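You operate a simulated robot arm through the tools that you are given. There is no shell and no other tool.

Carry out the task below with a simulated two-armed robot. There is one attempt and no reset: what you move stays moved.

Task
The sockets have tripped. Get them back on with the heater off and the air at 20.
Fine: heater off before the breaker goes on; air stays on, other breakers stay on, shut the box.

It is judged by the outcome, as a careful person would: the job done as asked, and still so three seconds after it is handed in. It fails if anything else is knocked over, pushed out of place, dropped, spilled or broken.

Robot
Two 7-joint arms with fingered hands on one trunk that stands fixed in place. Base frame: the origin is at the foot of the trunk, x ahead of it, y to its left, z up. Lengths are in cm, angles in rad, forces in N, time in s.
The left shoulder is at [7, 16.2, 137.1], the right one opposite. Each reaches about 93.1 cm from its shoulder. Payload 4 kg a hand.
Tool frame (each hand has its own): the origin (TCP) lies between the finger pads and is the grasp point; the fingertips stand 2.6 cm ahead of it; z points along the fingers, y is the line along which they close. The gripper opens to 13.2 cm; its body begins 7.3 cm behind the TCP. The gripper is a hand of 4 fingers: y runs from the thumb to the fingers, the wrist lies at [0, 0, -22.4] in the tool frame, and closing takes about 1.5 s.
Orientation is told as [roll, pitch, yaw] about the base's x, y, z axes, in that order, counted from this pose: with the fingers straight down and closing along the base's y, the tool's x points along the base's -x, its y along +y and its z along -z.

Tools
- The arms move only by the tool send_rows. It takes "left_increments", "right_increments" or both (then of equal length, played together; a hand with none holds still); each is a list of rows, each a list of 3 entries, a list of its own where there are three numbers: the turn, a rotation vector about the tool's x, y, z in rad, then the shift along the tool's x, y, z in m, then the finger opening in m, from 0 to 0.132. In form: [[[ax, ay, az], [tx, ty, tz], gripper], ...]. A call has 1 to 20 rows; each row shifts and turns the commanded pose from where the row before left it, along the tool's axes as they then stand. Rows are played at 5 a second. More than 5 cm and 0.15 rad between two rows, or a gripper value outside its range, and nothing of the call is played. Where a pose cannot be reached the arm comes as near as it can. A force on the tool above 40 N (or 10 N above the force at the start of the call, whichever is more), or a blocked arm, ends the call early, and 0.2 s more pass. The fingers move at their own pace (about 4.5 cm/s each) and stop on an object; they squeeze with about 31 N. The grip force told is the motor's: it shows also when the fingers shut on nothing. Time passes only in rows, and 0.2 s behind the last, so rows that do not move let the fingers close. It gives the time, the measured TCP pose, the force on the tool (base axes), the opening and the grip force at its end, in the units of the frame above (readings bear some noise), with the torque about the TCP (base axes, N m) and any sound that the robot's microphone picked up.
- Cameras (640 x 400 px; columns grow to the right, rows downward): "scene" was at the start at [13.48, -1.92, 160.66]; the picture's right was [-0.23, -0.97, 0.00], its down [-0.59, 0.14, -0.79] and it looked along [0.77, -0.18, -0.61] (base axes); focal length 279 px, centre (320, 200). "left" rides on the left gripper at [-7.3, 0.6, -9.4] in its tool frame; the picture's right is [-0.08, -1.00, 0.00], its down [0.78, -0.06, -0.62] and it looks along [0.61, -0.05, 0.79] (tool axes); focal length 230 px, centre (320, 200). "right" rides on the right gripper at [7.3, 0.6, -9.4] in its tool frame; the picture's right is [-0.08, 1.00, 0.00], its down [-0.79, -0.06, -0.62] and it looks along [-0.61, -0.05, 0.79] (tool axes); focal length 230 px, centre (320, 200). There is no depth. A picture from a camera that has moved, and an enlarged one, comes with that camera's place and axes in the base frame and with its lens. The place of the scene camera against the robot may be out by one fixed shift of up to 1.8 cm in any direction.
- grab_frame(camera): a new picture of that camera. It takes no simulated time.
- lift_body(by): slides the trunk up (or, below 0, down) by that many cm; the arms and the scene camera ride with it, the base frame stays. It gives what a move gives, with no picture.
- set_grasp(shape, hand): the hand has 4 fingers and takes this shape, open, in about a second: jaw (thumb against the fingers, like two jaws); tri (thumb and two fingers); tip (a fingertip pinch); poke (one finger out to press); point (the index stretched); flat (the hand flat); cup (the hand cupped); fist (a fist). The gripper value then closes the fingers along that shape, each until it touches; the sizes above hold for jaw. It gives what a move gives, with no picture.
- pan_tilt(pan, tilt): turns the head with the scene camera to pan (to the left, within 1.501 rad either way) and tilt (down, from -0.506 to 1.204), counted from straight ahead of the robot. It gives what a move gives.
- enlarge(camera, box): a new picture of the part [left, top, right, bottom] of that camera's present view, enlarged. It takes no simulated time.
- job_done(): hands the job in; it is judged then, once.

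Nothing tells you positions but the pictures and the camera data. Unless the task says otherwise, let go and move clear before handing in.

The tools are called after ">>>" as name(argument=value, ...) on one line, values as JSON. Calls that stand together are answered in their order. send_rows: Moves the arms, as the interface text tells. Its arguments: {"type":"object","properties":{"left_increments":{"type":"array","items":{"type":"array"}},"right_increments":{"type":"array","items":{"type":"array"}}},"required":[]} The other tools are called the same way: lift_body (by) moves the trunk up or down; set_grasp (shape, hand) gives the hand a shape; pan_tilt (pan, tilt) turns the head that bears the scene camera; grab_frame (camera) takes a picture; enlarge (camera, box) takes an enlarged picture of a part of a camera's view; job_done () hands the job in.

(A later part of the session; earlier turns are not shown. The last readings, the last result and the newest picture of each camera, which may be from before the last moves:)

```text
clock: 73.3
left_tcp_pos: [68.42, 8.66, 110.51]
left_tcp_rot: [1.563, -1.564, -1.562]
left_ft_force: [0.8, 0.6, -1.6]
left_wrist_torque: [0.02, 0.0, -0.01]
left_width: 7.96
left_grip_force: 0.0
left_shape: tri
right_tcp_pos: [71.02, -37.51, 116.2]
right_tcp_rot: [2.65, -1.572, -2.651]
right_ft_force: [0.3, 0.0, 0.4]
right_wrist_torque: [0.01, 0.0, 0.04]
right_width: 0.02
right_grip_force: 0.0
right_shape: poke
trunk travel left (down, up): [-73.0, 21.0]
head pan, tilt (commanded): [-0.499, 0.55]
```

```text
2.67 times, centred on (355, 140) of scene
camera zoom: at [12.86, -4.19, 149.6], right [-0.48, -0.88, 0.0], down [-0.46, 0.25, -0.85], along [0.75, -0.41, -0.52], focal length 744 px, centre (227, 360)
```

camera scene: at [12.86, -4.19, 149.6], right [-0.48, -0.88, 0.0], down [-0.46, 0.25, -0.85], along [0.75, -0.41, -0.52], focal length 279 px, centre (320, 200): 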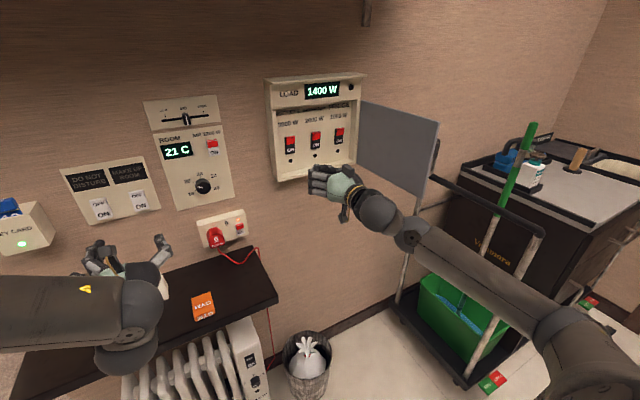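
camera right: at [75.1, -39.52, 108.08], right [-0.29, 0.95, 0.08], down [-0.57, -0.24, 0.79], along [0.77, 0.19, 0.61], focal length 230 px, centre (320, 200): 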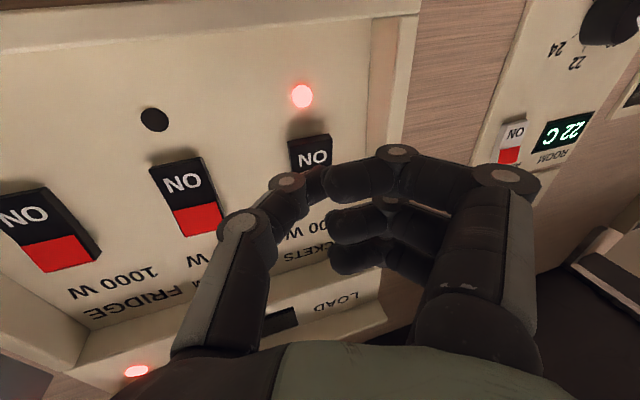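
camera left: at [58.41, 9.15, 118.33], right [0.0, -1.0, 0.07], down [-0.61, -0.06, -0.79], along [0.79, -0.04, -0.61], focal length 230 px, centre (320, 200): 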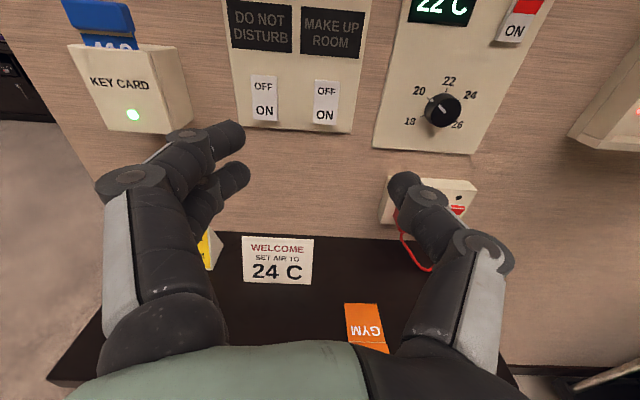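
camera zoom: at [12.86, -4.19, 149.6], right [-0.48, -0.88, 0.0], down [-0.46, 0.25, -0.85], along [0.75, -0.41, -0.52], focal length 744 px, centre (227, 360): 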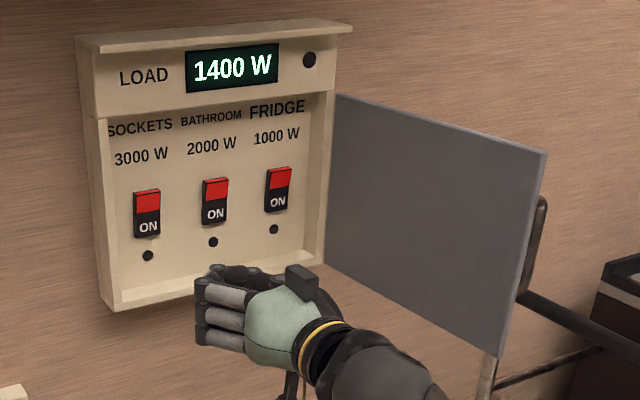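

All three breakers show ON and the room is already at 21 C. Now to close the box: I'll swing the right hand out in front of the door's free edge toward its outer side.

>>> send_rows(right_increments=[[[0.125, 0, 0], [0, -0.0321, -0.0229], 0], [[0.125, 0, 0], [0, -0.0347, -0.0187], 0], [[0.125, 0, 0], [0, -0.0368, -0.0143], 0], [[0.125, 0, 0], [0, -0.0382, -0.0096], 0], [[0, 0, 0], [0, -0.0392, -0.0047], 0], [[0, 0, 0], [0, -0.0392, -0.0047], 0], [[0, 0, 0], [0, -0.0392, -0.0047], 0]])

>>> pan_tilt(pan=-0.75, tilt=0.5)

>>> grab_frame(camera="scene")

```text
clock: 74.9
left_tcp_pos: [68.39, 8.47, 110.46]
left_tcp_rot: [1.587, -1.563, -1.588]
left_ft_force: [0.3, 0.3, -0.1]
left_wrist_torque: [0.06, -0.01, 0.01]
left_width: 7.98
left_grip_force: 0.0
left_shape: tri
right_tcp_pos: [54.93, -59.92, 115.96]
right_tcp_rot: [0.951, -1.57, -1.45]
right_ft_force: [0.3, 0.0, 0.3]
right_wrist_torque: [0.03, 0.0, 0.01]
right_width: 0.0
right_grip_force: 0.1
right_shape: poke
trunk travel left (down, up): [-73.0, 21.0]
head pan, tilt (commanded): [-0.499, 0.55]
```

```text
clock: 75.7
left_tcp_pos: [68.54, 8.46, 110.45]
left_tcp_rot: [1.476, -1.564, -1.476]
left_ft_force: [1.3, -0.4, -0.8]
left_wrist_torque: [0.0, 0.0, 0.0]
left_width: 7.94
left_grip_force: 0.1
left_shape: tri
right_tcp_pos: [55.07, -60.0, 115.91]
right_tcp_rot: [-0.434, -1.57, -0.065]
right_ft_force: [-0.2, -0.3, 0.9]
right_wrist_torque: [-0.02, 0.01, 0.02]
right_width: 0.0
right_grip_force: 0.0
right_shape: poke
trunk travel left (down, up): [-73.0, 21.0]
head pan, tilt (commanded): [-0.75, 0.499]
```

```text
taken
camera scene: at [11.72, -6.15, 150.04], right [-0.68, -0.73, 0.0], down [-0.35, 0.33, -0.88], along [0.64, -0.6, -0.48], focal length 279 px, centre (320, 200)
```

scene: 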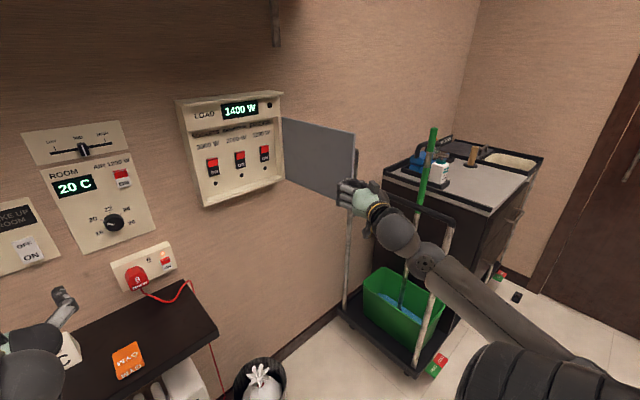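

The room display has reached 20 C. Hand is in front of the door edge; I'll move further right, then forward beside the outer face.

>>> send_rows(right_increments=[[[0, 0, 0], [0, -0.0373, 0.0204], 0], [[0, 0, 0], [0, -0.0373, 0.0204], 0], [[0, 0, 0], [0, -0.0373, 0.0204], 0], [[0, 0, 0], [0, -0.0373, 0.0204], 0]])

>>> grab_frame(camera="scene")

>>> grab_frame(camera="right")

```text
clock: 76.7
left_tcp_pos: [68.61, 8.41, 110.34]
left_tcp_rot: [1.485, -1.562, -1.485]
left_ft_force: [-1.0, -1.0, 0.7]
left_wrist_torque: [-0.03, 0.03, 0.02]
left_width: 7.95
left_grip_force: 0.0
left_shape: tri
right_tcp_pos: [55.2, -77.52, 116.01]
right_tcp_rot: [0.63, -1.571, -1.13]
right_ft_force: [-0.4, -0.8, 0.4]
right_wrist_torque: [-0.01, -0.02, 0.03]
right_width: 0.01
right_grip_force: 0.1
right_shape: poke
trunk travel left (down, up): [-73.0, 21.0]
head pan, tilt (commanded): [-0.75, 0.499]
```

```text
taken
camera scene: at [11.72, -6.3, 150.03], right [-0.68, -0.73, 0.0], down [-0.35, 0.33, -0.88], along [0.64, -0.6, -0.48], focal length 279 px, centre (320, 200)
```

scene: 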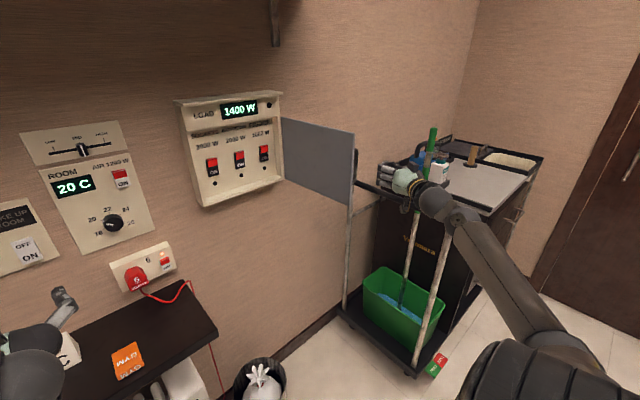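

```text
taken
camera right: at [47.28, -72.58, 108.76], right [0.48, 0.88, 0.08], down [-0.57, 0.24, 0.79], along [0.67, -0.42, 0.61], focal length 230 px, centre (320, 200)
```

right: 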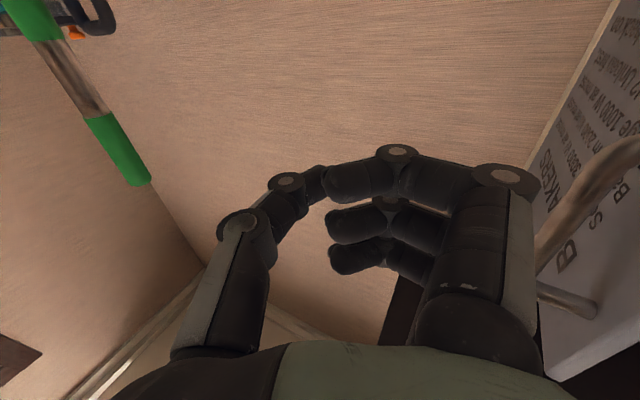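

The hand is right of the door edge, but squeezing past with a bulky fist risks nudging it. A better way is to straddle the door edge and handle with the open jaw and sweep it shut with the thumb, so I'll back off, straighten the yaw and open the jaw.

>>> send_rows(right_increments=[[[-0.125, 0, 0], [0, 0.0172, -0.0185], 0], [[-0.125, 0, 0], [0, 0.0194, -0.0162], 0], [[-0.125, 0, 0], [0, 0.0213, -0.0137], 0], [[-0.125, 0, 0], [0, 0.0228, -0.0109], 0]])

>>> set_grasp(hand="right", shape="jaw")

>>> grab_frame(camera="right")

>>> grab_frame(camera="scene")

```text
clock: 77.7
left_tcp_pos: [68.55, 8.48, 110.4]
left_tcp_rot: [1.566, -1.564, -1.566]
left_ft_force: [0.5, -0.1, -0.3]
left_wrist_torque: [0.01, 0.0, 0.01]
left_width: 7.95
left_grip_force: 0.1
left_shape: tri
right_tcp_pos: [51.76, -67.8, 116.18]
right_tcp_rot: [0.539, -1.569, -0.535]
right_ft_force: [-0.6, -0.3, 0.1]
right_wrist_torque: [-0.01, -0.02, 0.01]
right_width: 0.0
right_grip_force: 0.0
right_shape: poke
trunk travel left (down, up): [-73.0, 21.0]
head pan, tilt (commanded): [-0.75, 0.499]
```

```text
clock: 78.5
left_tcp_pos: [68.42, 8.51, 110.33]
left_tcp_rot: [1.496, -1.565, -1.497]
left_ft_force: [0.5, 0.4, 0.0]
left_wrist_torque: [0.01, -0.01, 0.0]
left_width: 7.95
left_grip_force: 0.0
left_shape: tri
right_tcp_pos: [51.89, -67.78, 116.2]
right_tcp_rot: [0.135, -1.57, -0.134]
right_ft_force: [0.6, 0.3, -0.7]
right_wrist_torque: [0.03, 0.03, 0.03]
right_width: 13.19
right_grip_force: 0.1
right_shape: jaw
trunk travel left (down, up): [-73.0, 21.0]
head pan, tilt (commanded): [-0.75, 0.499]
```

```text
taken
camera right: at [42.48, -67.37, 108.84], right [0.0, 1.0, 0.08], down [-0.62, -0.06, 0.79], along [0.79, -0.05, 0.61], focal length 230 px, centre (320, 200)
```

right: 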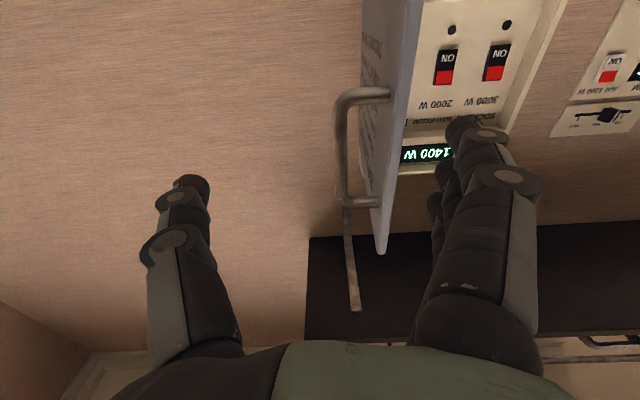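

```text
taken
camera scene: at [11.69, -6.16, 150.04], right [-0.68, -0.73, 0.0], down [-0.35, 0.33, -0.88], along [0.64, -0.6, -0.48], focal length 279 px, centre (320, 200)
```

scene: 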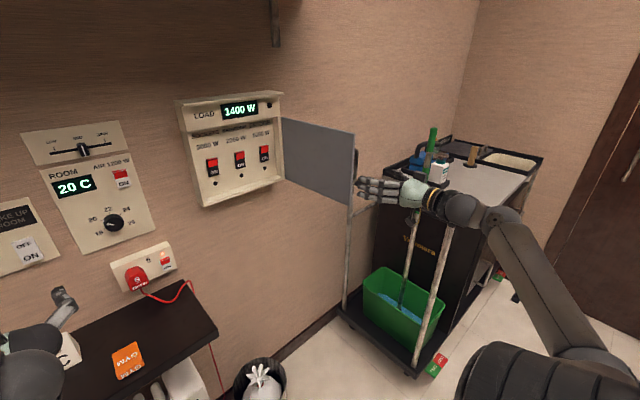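

Corrected estimate: the door is about 30 cm wide, at ~90°, with its edge near [58, -61]. I'll centre the jaw on the door and handle, then advance to straddle them.

>>> send_rows(right_increments=[[[0, 0, 0], [0, 0.04, 0], 0.132], [[0, 0, 0], [0, 0, 0.03], 0.132], [[0, 0, 0], [0, 0, 0.02], 0.132]])

>>> grab_frame(camera="right")

>>> enlarge(camera="scene", box=[260, 90, 460, 240])

```text
clock: 79.3
left_tcp_pos: [68.5, 8.58, 110.4]
left_tcp_rot: [1.456, -1.564, -1.453]
left_ft_force: [0.0, 0.5, 0.5]
left_wrist_torque: [0.0, -0.01, 0.03]
left_width: 7.92
left_grip_force: 0.1
left_shape: tri
right_tcp_pos: [57.02, -63.66, 116.15]
right_tcp_rot: [-0.251, -1.57, 0.248]
right_ft_force: [0.2, 0.2, -0.3]
right_wrist_torque: [0.0, 0.01, 0.0]
right_width: 13.19
right_grip_force: 0.0
right_shape: jaw
trunk travel left (down, up): [-73.0, 21.0]
head pan, tilt (commanded): [-0.75, 0.499]
```

```text
taken
camera right: at [47.62, -63.28, 108.77], right [0.0, 1.0, 0.08], down [-0.62, -0.06, 0.79], along [0.79, -0.05, 0.61], focal length 230 px, centre (320, 200)
```

right: 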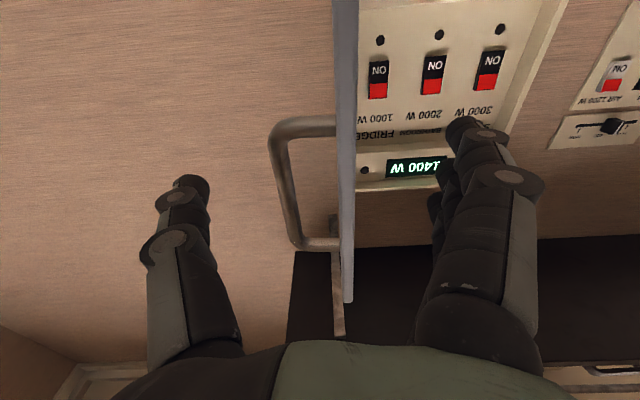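

```text
2.67 times, centred on (360, 165) of scene
camera zoom: at [11.75, -6.19, 150.04], right [-0.68, -0.73, 0.0], down [-0.35, 0.33, -0.88], along [0.64, -0.6, -0.48], focal length 744 px, centre (213, 293)
```

zoom: 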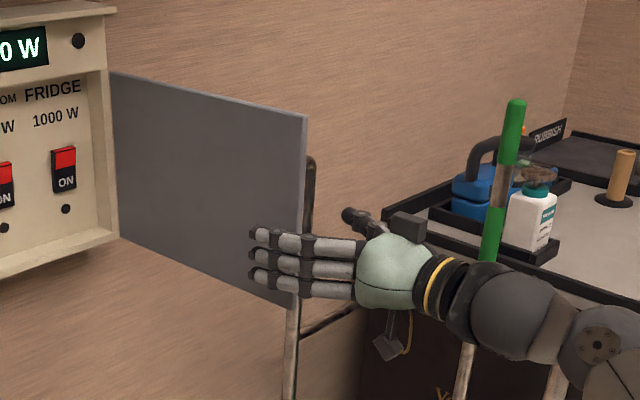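

The door and handle sit neatly between thumb and fingers. I'll advance 3 cm, narrow the jaw to 8 cm, then begin sweeping the door shut with the thumb behind the handle.

>>> send_rows(right_increments=[[[0, 0, 0], [0, -0.008, 0.015], 0.12], [[0, 0, 0], [0, 0, 0.015], 0.1], [[0, 0, 0], [0, 0, 0], 0.08], [[0, 0, 0], [0, 0, 0], 0.08]])

>>> grab_frame(camera="right")

```text
clock: 80.3
left_tcp_pos: [68.53, 8.62, 110.38]
left_tcp_rot: [1.456, -1.563, -1.453]
left_ft_force: [0.5, -0.1, 0.6]
left_wrist_torque: [-0.03, -0.01, -0.01]
left_width: 7.95
left_grip_force: 0.1
left_shape: tri
right_tcp_pos: [60.06, -64.53, 116.13]
right_tcp_rot: [0.165, -1.57, -0.164]
right_ft_force: [0.6, -0.2, -0.5]
right_wrist_torque: [0.01, 0.01, 0.04]
right_width: 8.03
right_grip_force: 0.1
right_shape: jaw
trunk travel left (down, up): [-73.0, 21.0]
head pan, tilt (commanded): [-0.75, 0.499]
```

```text
taken
camera right: at [50.65, -64.1, 108.75], right [0.0, 1.0, 0.08], down [-0.62, -0.06, 0.79], along [0.79, -0.05, 0.61], focal length 230 px, centre (320, 200)
```

right: 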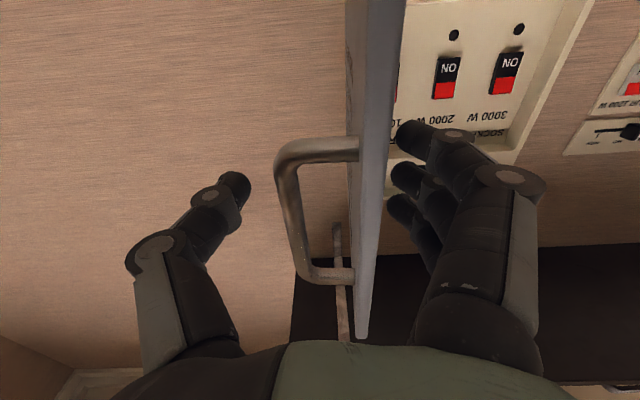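

Everything straddled cleanly. Sweeping along the closing arc now.

>>> send_rows(right_increments=[[[0.08, 0, 0], [0, 0.022, 0], 0.08], [[0.08, 0, 0], [0, 0.022, 0], 0.08], [[0.08, 0, 0], [0, 0.022, 0], 0.08], [[0.08, 0, 0], [0, 0.022, 0], 0.08], [[0.08, 0, 0], [0, 0.022, 0], 0.08]])

>>> grab_frame(camera="right")

>>> pan_tilt(pan=-0.45, tilt=0.5)

>>> grab_frame(camera="scene")

```text
clock: 81.5
left_tcp_pos: [68.62, 8.57, 110.29]
left_tcp_rot: [1.367, -1.565, -1.369]
left_ft_force: [0.6, 0.7, -0.2]
left_wrist_torque: [0.0, -0.03, 0.01]
left_width: 7.94
left_grip_force: 0.1
left_shape: tri
right_tcp_pos: [61.78, -53.39, 116.03]
right_tcp_rot: [-0.417, -1.568, 0.014]
right_ft_force: [-0.7, 0.4, -0.1]
right_wrist_torque: [0.02, 0.02, -0.01]
right_width: 8.02
right_grip_force: 0.0
right_shape: jaw
trunk travel left (down, up): [-73.0, 21.0]
head pan, tilt (commanded): [-0.75, 0.499]
```

```text
taken
camera right: at [53.4, -49.38, 108.77], right [0.39, 0.92, 0.08], down [-0.59, 0.18, 0.79], along [0.71, -0.35, 0.61], focal length 230 px, centre (320, 200)
```

right: 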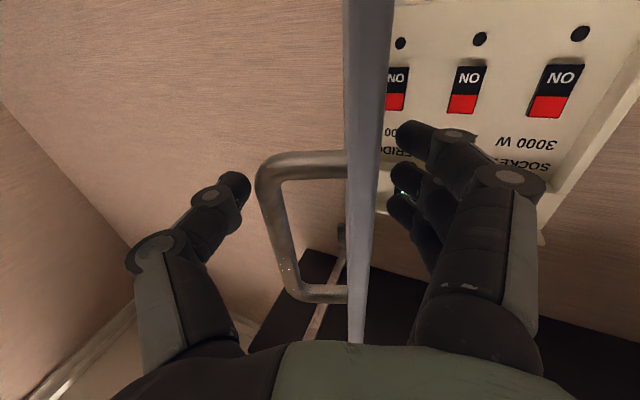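

```text
clock: 82.3
left_tcp_pos: [68.57, 8.57, 110.29]
left_tcp_rot: [1.526, -1.564, -1.527]
left_ft_force: [-0.1, 0.1, 0.6]
left_wrist_torque: [0.0, 0.01, 0.01]
left_width: 7.96
left_grip_force: 0.1
left_shape: tri
right_tcp_pos: [61.73, -53.48, 115.92]
right_tcp_rot: [0.289, -1.572, -0.687]
right_ft_force: [1.0, -1.2, -0.9]
right_wrist_torque: [0.01, 0.03, -0.03]
right_width: 8.04
right_grip_force: 0.1
right_shape: jaw
trunk travel left (down, up): [-73.0, 21.0]
head pan, tilt (commanded): [-0.45, 0.499]
```

```text
taken
camera scene: at [13.2, -3.95, 150.05], right [-0.44, -0.9, 0.0], down [-0.43, 0.21, -0.88], along [0.79, -0.38, -0.48], focal length 279 px, centre (320, 200)
```

scene: 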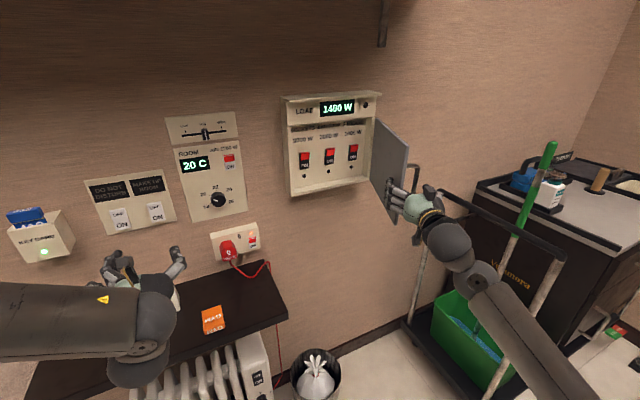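

The door follows the thumb with negligible force. Continuing the arc.

>>> send_rows(right_increments=[[[0.08, 0, 0], [0, 0.022, 0], 0.08], [[0.08, 0, 0], [0, 0.022, 0], 0.08], [[0.08, 0, 0], [0, 0.022, 0], 0.08], [[0.08, 0, 0], [0, 0.022, 0], 0.08], [[0.08, 0, 0], [0, 0.022, 0], 0.08]])

>>> grab_frame(camera="right")

>>> grab_frame(camera="scene")

```text
clock: 83.5
left_tcp_pos: [68.61, 8.79, 110.33]
left_tcp_rot: [1.315, -1.564, -1.315]
left_ft_force: [0.7, -0.1, -0.8]
left_wrist_torque: [0.02, -0.02, -0.03]
left_width: 7.94
left_grip_force: 0.0
left_shape: tri
right_tcp_pos: [67.51, -44.15, 116.02]
right_tcp_rot: [-1.556, -1.568, 0.755]
right_ft_force: [0.1, 0.7, 0.2]
right_wrist_torque: [-0.03, 0.0, -0.04]
right_width: 8.03
right_grip_force: 0.1
right_shape: jaw
trunk travel left (down, up): [-73.0, 21.0]
head pan, tilt (commanded): [-0.45, 0.499]
```

```text
taken
camera right: at [61.4, -37.12, 108.66], right [0.72, 0.69, 0.07], down [-0.47, 0.4, 0.79], along [0.51, -0.6, 0.61], focal length 230 px, centre (320, 200)
```

right: 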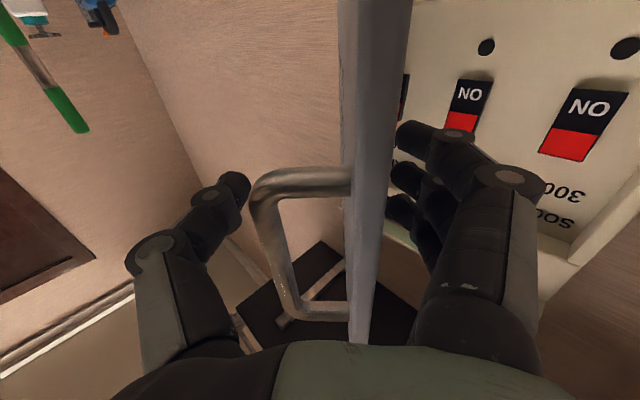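

```text
taken
camera scene: at [13.36, -3.72, 150.04], right [-0.44, -0.9, 0.0], down [-0.43, 0.21, -0.88], along [0.79, -0.38, -0.48], focal length 279 px, centre (320, 200)
```

scene: 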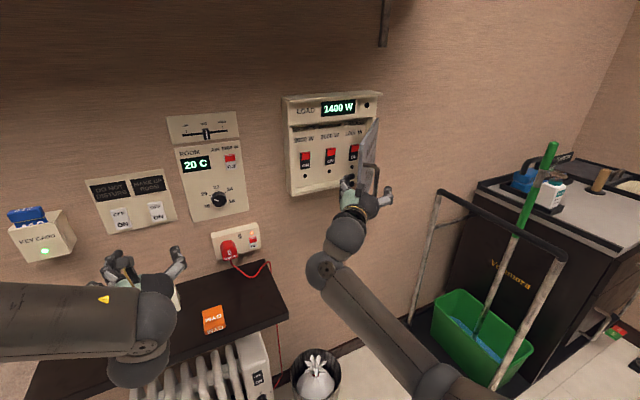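

>>> send_rows(right_increments=[[[0.08, 0, 0], [0, 0.022, 0], 0.08], [[0.08, 0, 0], [0, 0.022, 0], 0.08], [[0.08, 0, 0], [0, 0.022, 0], 0.08]])

>>> grab_frame(camera="right")

>>> grab_frame(camera="scene")

```text
clock: 84.3
left_tcp_pos: [68.52, 8.57, 110.3]
left_tcp_rot: [1.413, -1.563, -1.413]
left_ft_force: [-0.4, 0.7, -0.1]
left_wrist_torque: [0.02, 0.02, 0.0]
left_width: 7.94
left_grip_force: 0.1
left_shape: tri
right_tcp_pos: [72.55, -40.03, 116.05]
right_tcp_rot: [-1.753, -1.569, 0.713]
right_ft_force: [1.0, 0.3, 0.6]
right_wrist_torque: [-0.02, 0.03, -0.06]
right_width: 8.01
right_grip_force: 0.0
right_shape: jaw
trunk travel left (down, up): [-73.0, 21.0]
head pan, tilt (commanded): [-0.45, 0.499]
```

```text
taken
camera right: at [68.31, -31.86, 108.7], right [0.86, 0.5, 0.08], down [-0.36, 0.5, 0.78], along [0.36, -0.7, 0.62], focal length 230 px, centre (320, 200)
```

right: 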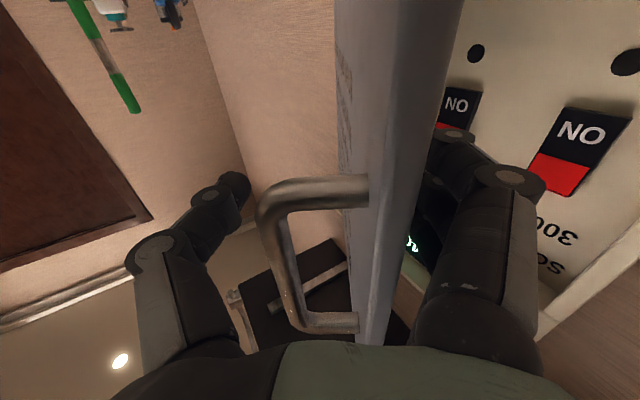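

```text
taken
camera scene: at [13.3, -3.81, 150.04], right [-0.44, -0.9, 0.0], down [-0.43, 0.21, -0.88], along [0.79, -0.38, -0.48], focal length 279 px, centre (320, 200)
```

scene: 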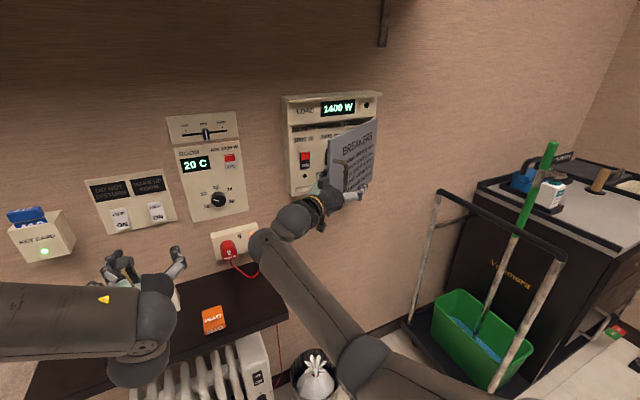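

The door is at roughly 35–40°. Now I'll open the jaw a bit and withdraw along the door plane so no fingers are left inside.

>>> send_rows(right_increments=[[[0, 0, 0], [0, 0, 0], 0.1], [[0, 0, 0], [0, 0, -0.01], 0.1], [[0, 0, 0], [0, 0, -0.03], 0.1], [[0, 0, 0], [0, 0, -0.04], 0.1], [[0, 0, 0], [0, 0, -0.04], 0.1]])

>>> grab_frame(camera="right")

>>> grab_frame(camera="scene")

```text
clock: 85.5
left_tcp_pos: [68.52, 8.72, 110.47]
left_tcp_rot: [1.589, -1.565, -1.589]
left_ft_force: [-0.2, 1.7, -0.4]
left_wrist_torque: [-0.03, 0.0, -0.02]
left_width: 7.91
left_grip_force: 0.0
left_shape: tri
right_tcp_pos: [66.27, -29.76, 116.15]
right_tcp_rot: [-2.972, -1.567, 1.929]
right_ft_force: [0.1, 0.9, -0.4]
right_wrist_torque: [0.01, 0.02, 0.03]
right_width: 9.98
right_grip_force: 0.0
right_shape: jaw
trunk travel left (down, up): [-73.0, 21.0]
head pan, tilt (commanded): [-0.45, 0.499]
```

```text
taken
camera right: at [62.08, -21.58, 108.91], right [0.86, 0.5, 0.08], down [-0.36, 0.5, 0.78], along [0.36, -0.7, 0.62], focal length 230 px, centre (320, 200)
```

right: 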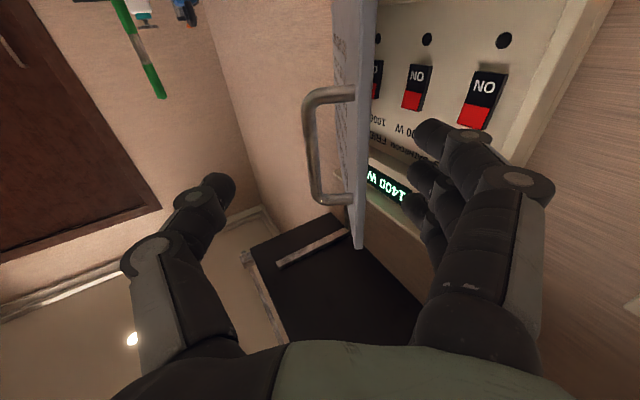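

```text
taken
camera scene: at [13.14, -3.73, 150.06], right [-0.44, -0.9, 0.0], down [-0.43, 0.21, -0.88], along [0.79, -0.38, -0.48], focal length 279 px, centre (320, 200)
```

scene: 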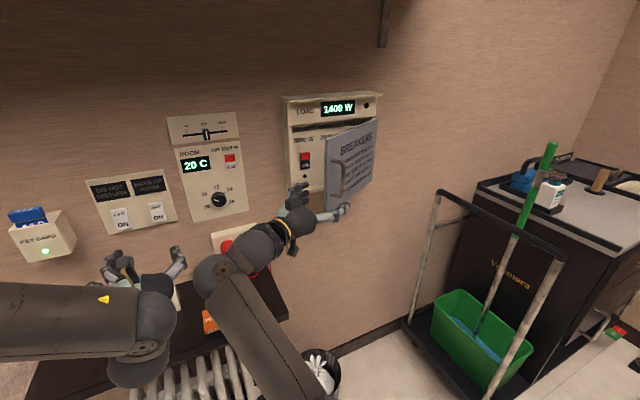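

The hand is clear of the door. I'll swing it back to point forward on the robot side of the door and make a fist-like poke to push it shut.

>>> send_rows(right_increments=[[[-0.13, 0, 0], [0, -0.0101, -0.0026], 0.06], [[-0.13, 0, 0], [0, -0.0097, -0.0039], 0.06], [[-0.13, 0, 0], [0, -0.0091, -0.0051], 0.06], [[-0.13, 0, 0], [0, -0.0084, -0.0062], 0.06], [[-0.13, 0, 0], [0, -0.0075, -0.0072], 0.06], [[-0.13, 0, 0], [0, -0.0065, -0.0082], 0.06], [[-0.13, 0, 0], [0, -0.0054, -0.0089], 0.06], [[-0.13, 0, 0], [0, -0.0042, -0.0095], 0.06]])

>>> set_grasp(hand="right", shape="poke")

>>> grab_frame(camera="right")

>>> grab_frame(camera="scene")

```text
clock: 87.3
left_tcp_pos: [68.39, 8.34, 110.5]
left_tcp_rot: [1.594, -1.561, -1.595]
left_ft_force: [-0.4, 0.1, 0.8]
left_wrist_torque: [0.03, -0.02, 0.02]
left_width: 7.97
left_grip_force: 0.1
left_shape: tri
right_tcp_pos: [58.33, -32.36, 116.01]
right_tcp_rot: [-0.696, -1.567, 0.695]
right_ft_force: [-0.3, -0.3, 0.9]
right_wrist_torque: [0.01, -0.03, 0.0]
right_width: 6.09
right_grip_force: 0.1
right_shape: jaw
trunk travel left (down, up): [-73.0, 21.0]
head pan, tilt (commanded): [-0.45, 0.499]
```

```text
clock: 88.2
left_tcp_pos: [68.58, 8.53, 110.42]
left_tcp_rot: [1.501, -1.565, -1.5]
left_ft_force: [-0.5, 0.0, 0.2]
left_wrist_torque: [-0.01, -0.03, -0.01]
left_width: 7.92
left_grip_force: 0.1
left_shape: tri
right_tcp_pos: [58.3, -32.11, 116.04]
right_tcp_rot: [-0.168, -1.571, 0.169]
right_ft_force: [-0.4, 0.1, -0.6]
right_wrist_torque: [0.03, -0.02, -0.01]
right_width: 0.0
right_grip_force: 0.0
right_shape: poke
trunk travel left (down, up): [-73.0, 21.0]
head pan, tilt (commanded): [-0.45, 0.499]
```

```text
taken
camera right: at [49.03, -31.69, 108.69], right [0.0, 1.0, 0.08], down [-0.62, -0.06, 0.79], along [0.79, -0.05, 0.61], focal length 230 px, centre (320, 200)
```

right: 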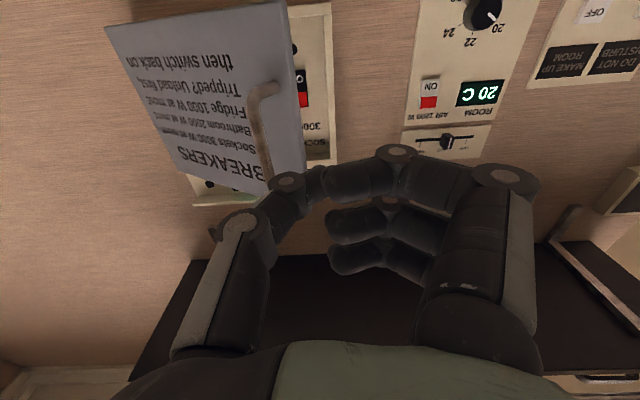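

```text
taken
camera scene: at [13.23, -3.92, 150.04], right [-0.44, -0.9, 0.0], down [-0.43, 0.21, -0.88], along [0.79, -0.38, -0.48], focal length 279 px, centre (320, 200)
```

scene: 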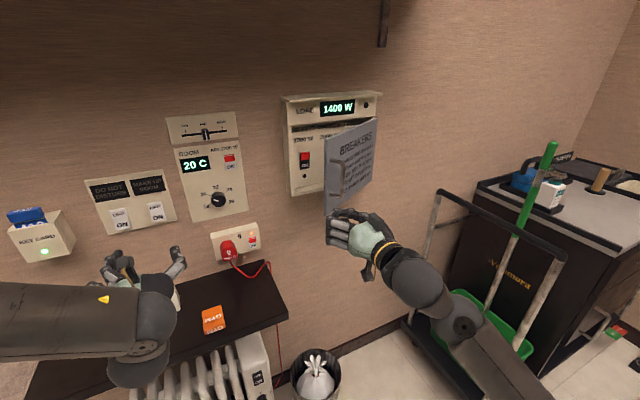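

The door is about 40° open with its outer face toward me. I'll move right of the handle and push the panel shut with the fingertip.

>>> send_rows(right_increments=[[[0, 0, 0], [0, -0.04, 0], 0], [[0, 0, 0], [0, -0.04, 0], 0], [[0, 0, 0], [0, -0.04, 0], 0], [[0, 0, 0], [0, -0.04, 0], 0], [[0, 0, 0], [0, 0, 0.04], 0], [[0, 0, 0], [0, 0, 0.04], 0], [[0, 0, 0], [0, 0, 0.03], 0], [[0, 0, 0], [0, 0, 0.03], 0], [[0, 0, 0], [0, 0, 0.03], 0]])

>>> grab_frame(camera="right")

>>> grab_frame(camera="scene")

```text
clock: 90.2
left_tcp_pos: [68.65, 8.57, 110.36]
left_tcp_rot: [1.354, -1.564, -1.354]
left_ft_force: [0.2, 0.3, -0.3]
left_wrist_torque: [0.03, -0.01, 0.01]
left_width: 7.98
left_grip_force: 0.1
left_shape: tri
right_tcp_pos: [75.82, -48.29, 115.8]
right_tcp_rot: [-0.22, -1.568, 0.221]
right_ft_force: [0.8, 0.5, -1.1]
right_wrist_torque: [0.0, -0.03, 0.02]
right_width: 0.0
right_grip_force: 0.2
right_shape: poke
trunk travel left (down, up): [-73.0, 21.0]
head pan, tilt (commanded): [-0.45, 0.499]
```

```text
taken
camera right: at [66.38, -47.82, 108.56], right [0.0, 1.0, 0.08], down [-0.62, -0.06, 0.79], along [0.79, -0.05, 0.61], focal length 230 px, centre (320, 200)
```

right: 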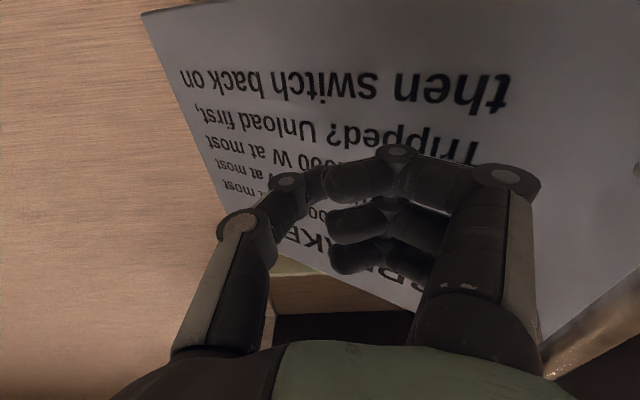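

```text
taken
camera scene: at [13.37, -3.89, 150.03], right [-0.44, -0.9, 0.0], down [-0.43, 0.21, -0.88], along [0.79, -0.38, -0.48], focal length 279 px, centre (320, 200)
```

scene: 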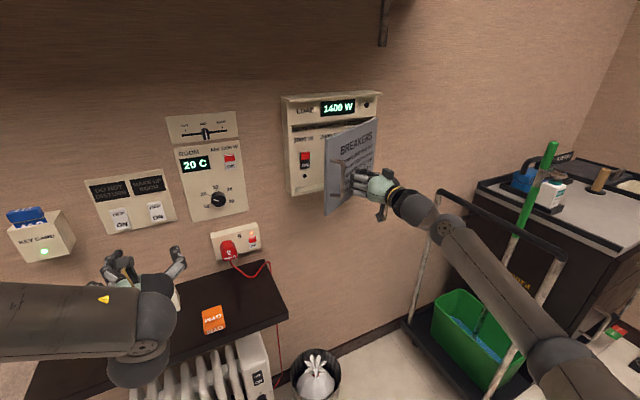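

>>> send_rows(right_increments=[[[0, 0, 0], [0, 0, 0.02], 0], [[0, 0, 0], [0, 0, 0.02], 0], [[0, 0, 0], [0, 0, 0.015], 0]])

>>> grab_frame(camera="scene")

```text
clock: 91.0
left_tcp_pos: [68.33, 8.46, 110.35]
left_tcp_rot: [1.483, -1.563, -1.481]
left_ft_force: [0.4, -0.3, -0.2]
left_wrist_torque: [-0.01, 0.04, 0.01]
left_width: 7.97
left_grip_force: 0.0
left_shape: tri
right_tcp_pos: [81.05, -48.08, 115.94]
right_tcp_rot: [-1.106, -1.572, 1.104]
right_ft_force: [0.5, 1.2, 0.0]
right_wrist_torque: [0.0, -0.02, -0.02]
right_width: 0.02
right_grip_force: 0.0
right_shape: poke
trunk travel left (down, up): [-73.0, 21.0]
head pan, tilt (commanded): [-0.45, 0.499]
```

```text
taken
camera scene: at [13.25, -3.9, 150.04], right [-0.44, -0.9, 0.0], down [-0.43, 0.21, -0.88], along [0.79, -0.38, -0.48], focal length 279 px, centre (320, 200)
```

scene: 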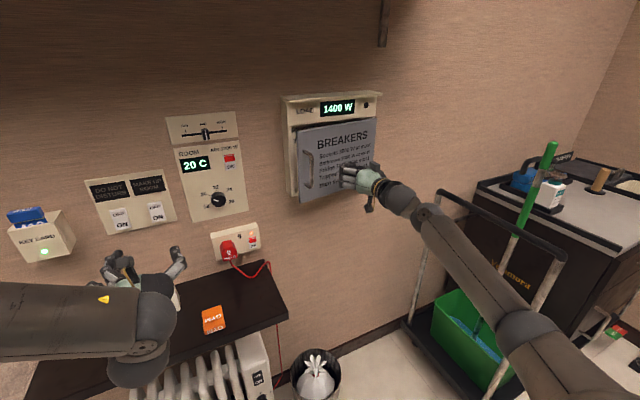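

Nearly shut. Pushing the last few centimetres in small steps.

>>> send_rows(right_increments=[[[0, 0, 0], [0, 0, 0.01], 0], [[0, 0, 0], [0, 0, 0.01], 0], [[0, 0, 0], [0, 0, 0.007], 0]])

>>> enlarge(camera="scene", box=[260, 80, 420, 220])

```text
clock: 91.8
left_tcp_pos: [68.48, 8.41, 110.44]
left_tcp_rot: [1.473, -1.564, -1.473]
left_ft_force: [0.4, 0.1, 0.7]
left_wrist_torque: [0.02, 0.0, 0.01]
left_width: 7.93
left_grip_force: 0.1
left_shape: tri
right_tcp_pos: [83.68, -47.98, 115.99]
right_tcp_rot: [-0.833, -1.571, 0.835]
right_ft_force: [0.0, -0.8, -0.2]
right_wrist_torque: [0.01, 0.0, 0.0]
right_width: 0.0
right_grip_force: 0.1
right_shape: poke
trunk travel left (down, up): [-73.0, 21.0]
head pan, tilt (commanded): [-0.45, 0.499]
```

```text
2.86 times, centred on (340, 150) of scene
camera zoom: at [13.25, -3.91, 150.04], right [-0.44, -0.9, 0.0], down [-0.43, 0.21, -0.88], along [0.79, -0.38, -0.48], focal length 797 px, centre (263, 343)
```

zoom: 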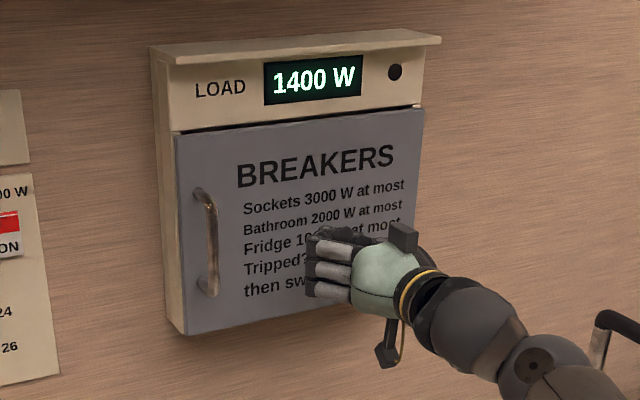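

>>> send_rows(right_increments=[[[0, 0, 0], [0, 0, 0.006], 0], [[0, 0, 0], [0, 0, 0.005], 0], [[0, 0, 0], [0, 0, 0.004], 0]])

>>> enlarge(camera="scene", box=[260, 80, 420, 220])

```text
clock: 92.7
left_tcp_pos: [67.99, 8.14, 110.78]
left_tcp_rot: [1.993, -1.562, -1.989]
left_ft_force: [0.9, -0.8, 0.7]
left_wrist_torque: [-0.03, -0.02, -0.01]
left_width: 7.95
left_grip_force: 0.0
left_shape: tri
right_tcp_pos: [84.65, -48.56, 116.21]
right_tcp_rot: [2.398, -1.567, -2.406]
right_ft_force: [-36.2, -8.5, -8.1]
right_wrist_torque: [-0.08, 0.25, 0.18]
right_width: 0.0
right_grip_force: 0.0
right_shape: poke
trunk travel left (down, up): [-73.0, 21.0]
head pan, tilt (commanded): [-0.45, 0.499]
```

```text
2.86 times, centred on (340, 150) of scene
camera zoom: at [12.46, -4.31, 150.09], right [-0.44, -0.9, 0.0], down [-0.43, 0.21, -0.88], along [0.79, -0.38, -0.48], focal length 797 px, centre (263, 343)
```

zoom: 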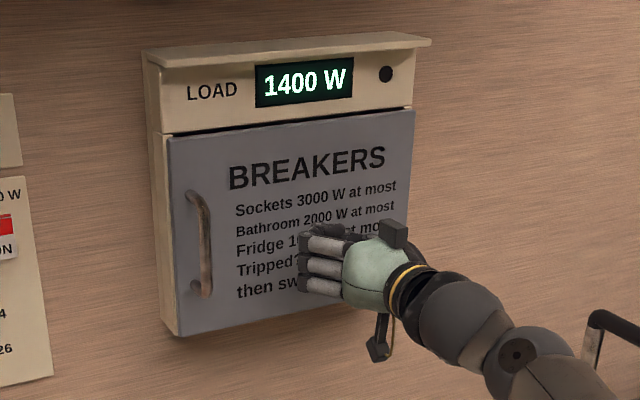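

The push met a firm stop, so the door is against its frame. I'll ease off and check that it stays shut.

>>> send_rows(right_increments=[[[0, 0, 0], [0, 0, -0.02], 0], [[0, 0, 0], [0, 0, -0.04], 0], [[0, 0, 0], [0, 0, -0.04], 0], [[0, 0, 0], [0, 0, -0.04], 0], [[0, 0, 0], [0, 0, -0.04], 0]])

>>> grab_frame(camera="scene")

>>> enlarge(camera="scene", box=[260, 80, 420, 220])

>>> grab_frame(camera="right")

```text
clock: 93.8
left_tcp_pos: [68.19, 8.49, 110.62]
left_tcp_rot: [1.804, -1.562, -1.803]
left_ft_force: [0.3, -0.4, -1.0]
left_wrist_torque: [-0.01, 0.0, 0.01]
left_width: 7.94
left_grip_force: 0.0
left_shape: tri
right_tcp_pos: [66.81, -48.02, 116.4]
right_tcp_rot: [2.701, -1.57, -2.699]
right_ft_force: [-0.5, -0.6, 0.6]
right_wrist_torque: [-0.04, 0.0, 0.04]
right_width: 0.0
right_grip_force: 0.1
right_shape: poke
trunk travel left (down, up): [-73.0, 21.0]
head pan, tilt (commanded): [-0.45, 0.499]
```

```text
taken
camera scene: at [12.91, -4.0, 150.08], right [-0.43, -0.9, 0.0], down [-0.43, 0.21, -0.88], along [0.79, -0.38, -0.48], focal length 279 px, centre (320, 200)
```

scene: 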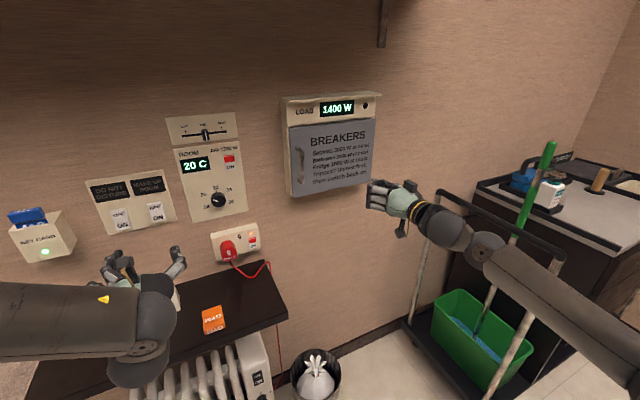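

```text
2.86 times, centred on (340, 150) of scene
camera zoom: at [12.91, -4.0, 150.08], right [-0.43, -0.9, 0.0], down [-0.43, 0.21, -0.88], along [0.79, -0.38, -0.48], focal length 797 px, centre (263, 343)
```

zoom: 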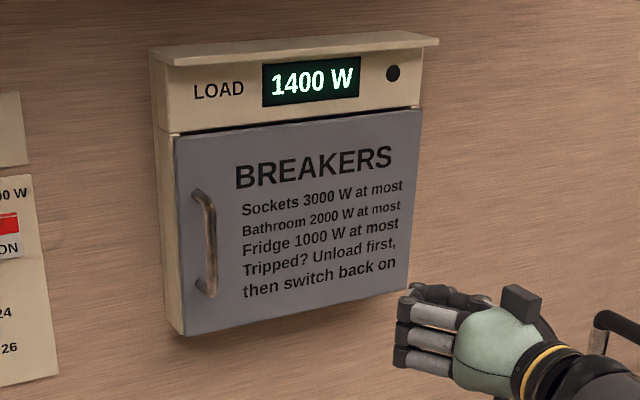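

```text
taken
camera right: at [57.5, -47.59, 108.94], right [0.0, 1.0, 0.08], down [-0.62, -0.06, 0.78], along [0.79, -0.05, 0.62], focal length 230 px, centre (320, 200)
```

right: 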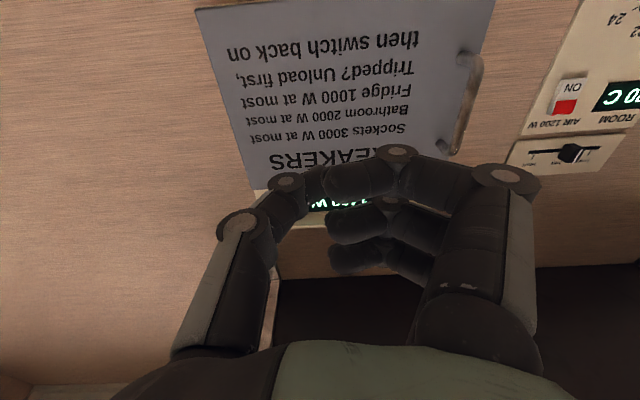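

>>> pan_tilt(pan=-0.15, tilt=0.5)

>>> enlarge(camera="scene", box=[365, 85, 505, 215])

```text
clock: 94.7
left_tcp_pos: [68.59, 8.46, 110.33]
left_tcp_rot: [1.425, -1.564, -1.425]
left_ft_force: [-0.1, 0.9, -0.3]
left_wrist_torque: [-0.03, -0.01, 0.01]
left_width: 7.93
left_grip_force: 0.0
left_shape: tri
right_tcp_pos: [67.18, -47.93, 116.14]
right_tcp_rot: [-0.008, -1.569, 0.007]
right_ft_force: [0.0, -0.4, 0.2]
right_wrist_torque: [0.02, -0.01, 0.02]
right_width: 0.0
right_grip_force: 0.1
right_shape: poke
trunk travel left (down, up): [-73.0, 21.0]
head pan, tilt (commanded): [-0.15, 0.499]
```

```text
3.08 times, centred on (435, 150) of scene
camera zoom: at [14.1, -1.31, 150.04], right [-0.15, -0.99, 0.0], down [-0.47, 0.07, -0.88], along [0.87, -0.13, -0.48], focal length 859 px, centre (-34, 354)
```

zoom: 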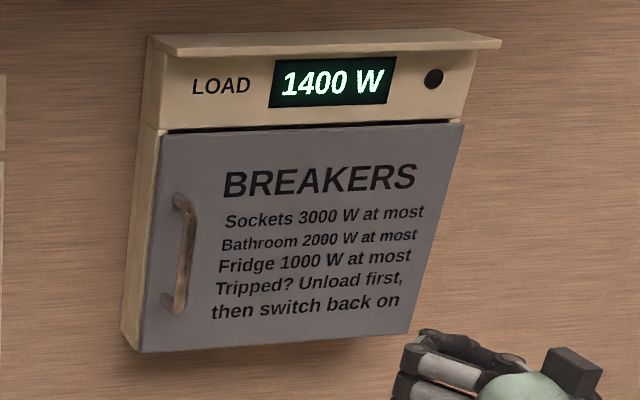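

The view matches the original closed-door picture almost exactly. For certainty I'll give one gentle push nearer the free edge.

>>> send_rows(right_increments=[[[0, 0, 0], [0, 0.04, 0.02], 0], [[0, 0, 0], [0, 0.038, 0.03], 0], [[0, 0, 0], [0, 0, 0.04], 0], [[0, 0, 0], [0, 0, 0.04], 0], [[0, 0, 0], [0, 0, 0.03], 0], [[0, 0, 0], [0, 0, 0.008], 0], [[0, 0, 0], [0, 0, 0.005], 0]])

>>> enlarge(camera="scene", box=[365, 85, 505, 215])

```text
clock: 96.2
left_tcp_pos: [68.31, 8.42, 110.49]
left_tcp_rot: [1.785, -1.564, -1.789]
left_ft_force: [0.4, -0.2, 0.3]
left_wrist_torque: [-0.05, 0.0, -0.03]
left_width: 7.96
left_grip_force: 0.1
left_shape: tri
right_tcp_pos: [84.18, -40.35, 116.11]
right_tcp_rot: [-1.144, -1.572, 1.143]
right_ft_force: [-14.9, -1.1, -2.8]
right_wrist_torque: [0.01, 0.09, 0.1]
right_width: 0.02
right_grip_force: 0.1
right_shape: poke
trunk travel left (down, up): [-73.0, 21.0]
head pan, tilt (commanded): [-0.15, 0.499]
```

```text
3.08 times, centred on (435, 150) of scene
camera zoom: at [13.7, -1.35, 150.07], right [-0.15, -0.99, 0.0], down [-0.47, 0.07, -0.88], along [0.87, -0.13, -0.48], focal length 859 px, centre (-34, 354)
```

zoom: 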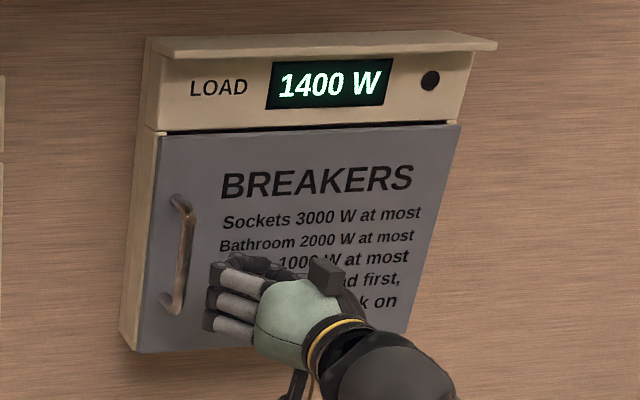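

Firm contact with 15 N and no movement — it's shut. I'll back the right hand well clear and also draw the left hand back, then check everything.

>>> send_rows(right_increments=[[[0, 0, 0], [0, 0, -0.02], 0], [[0, 0, 0], [0, 0, -0.04], 0], [[0, 0, 0], [0, 0, -0.04], 0], [[0, 0, 0], [0, 0, -0.04], 0], [[0, 0, 0], [0, 0, -0.04], 0], [[0, 0, 0], [0, 0, -0.04], 0]])

>>> grab_frame(camera="scene")

>>> enlarge(camera="scene", box=[365, 85, 505, 215])

>>> enlarge(camera="scene", box=[260, 100, 350, 260])

>>> enlarge(camera="scene", box=[190, 260, 400, 400])

```text
clock: 97.7
left_tcp_pos: [68.39, 8.58, 110.45]
left_tcp_rot: [1.704, -1.565, -1.706]
left_ft_force: [0.4, 0.1, -0.6]
left_wrist_torque: [-0.04, 0.04, 0.0]
left_width: 7.95
left_grip_force: 0.0
left_shape: tri
right_tcp_pos: [62.14, -40.26, 116.2]
right_tcp_rot: [2.887, -1.571, -2.884]
right_ft_force: [-0.1, 0.6, -1.0]
right_wrist_torque: [-0.01, 0.02, 0.01]
right_width: 0.02
right_grip_force: 0.2
right_shape: poke
trunk travel left (down, up): [-73.0, 21.0]
head pan, tilt (commanded): [-0.15, 0.499]
```

```text
taken
camera scene: at [13.83, -1.31, 150.07], right [-0.15, -0.99, 0.0], down [-0.47, 0.07, -0.88], along [0.87, -0.13, -0.48], focal length 279 px, centre (320, 200)
```

scene: 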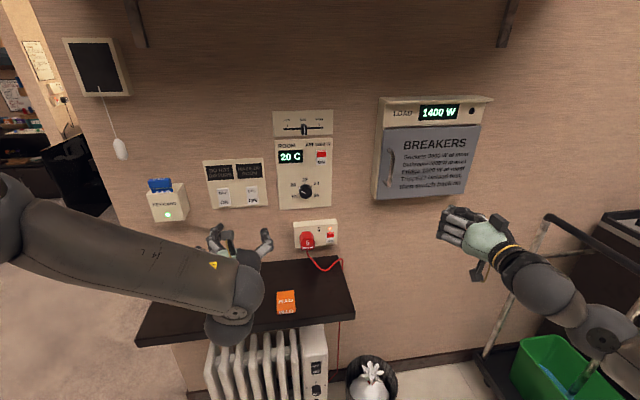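

```text
3.08 times, centred on (435, 150) of scene
camera zoom: at [13.83, -1.31, 150.07], right [-0.15, -0.99, 0.0], down [-0.47, 0.07, -0.88], along [0.87, -0.13, -0.48], focal length 859 px, centre (-34, 354)
```

zoom: 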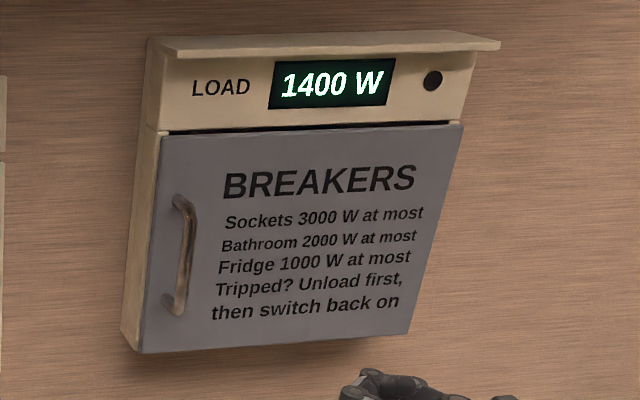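

```text
2.50 times, centred on (305, 180) of scene
camera zoom: at [13.83, -1.31, 150.07], right [-0.15, -0.99, 0.0], down [-0.47, 0.07, -0.88], along [0.87, -0.13, -0.48], focal length 698 px, centre (358, 250)
```

zoom: 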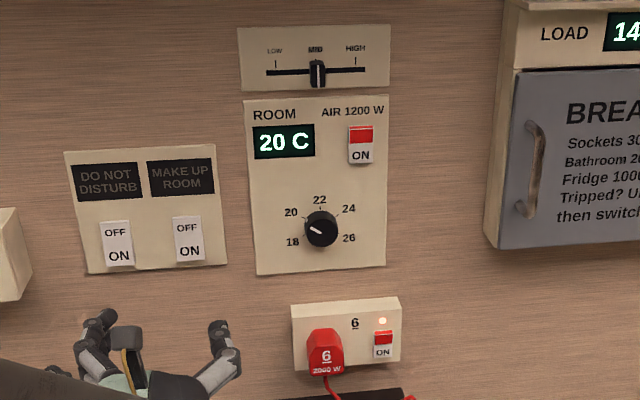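

```text
2.86 times, centred on (295, 330) of scene
camera zoom: at [13.83, -1.31, 150.07], right [-0.15, -0.99, 0.0], down [-0.47, 0.07, -0.88], along [0.87, -0.13, -0.48], focal length 797 px, centre (391, -171)
```

zoom: 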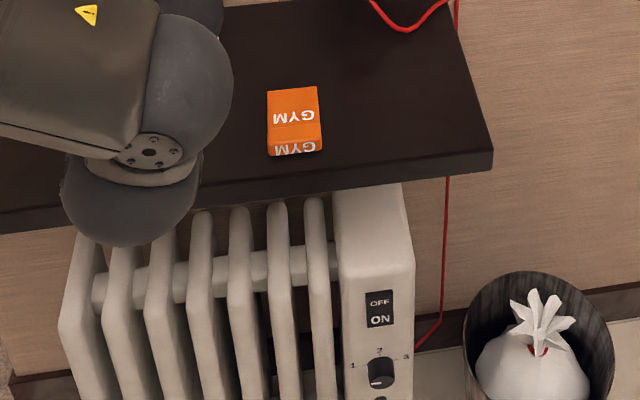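

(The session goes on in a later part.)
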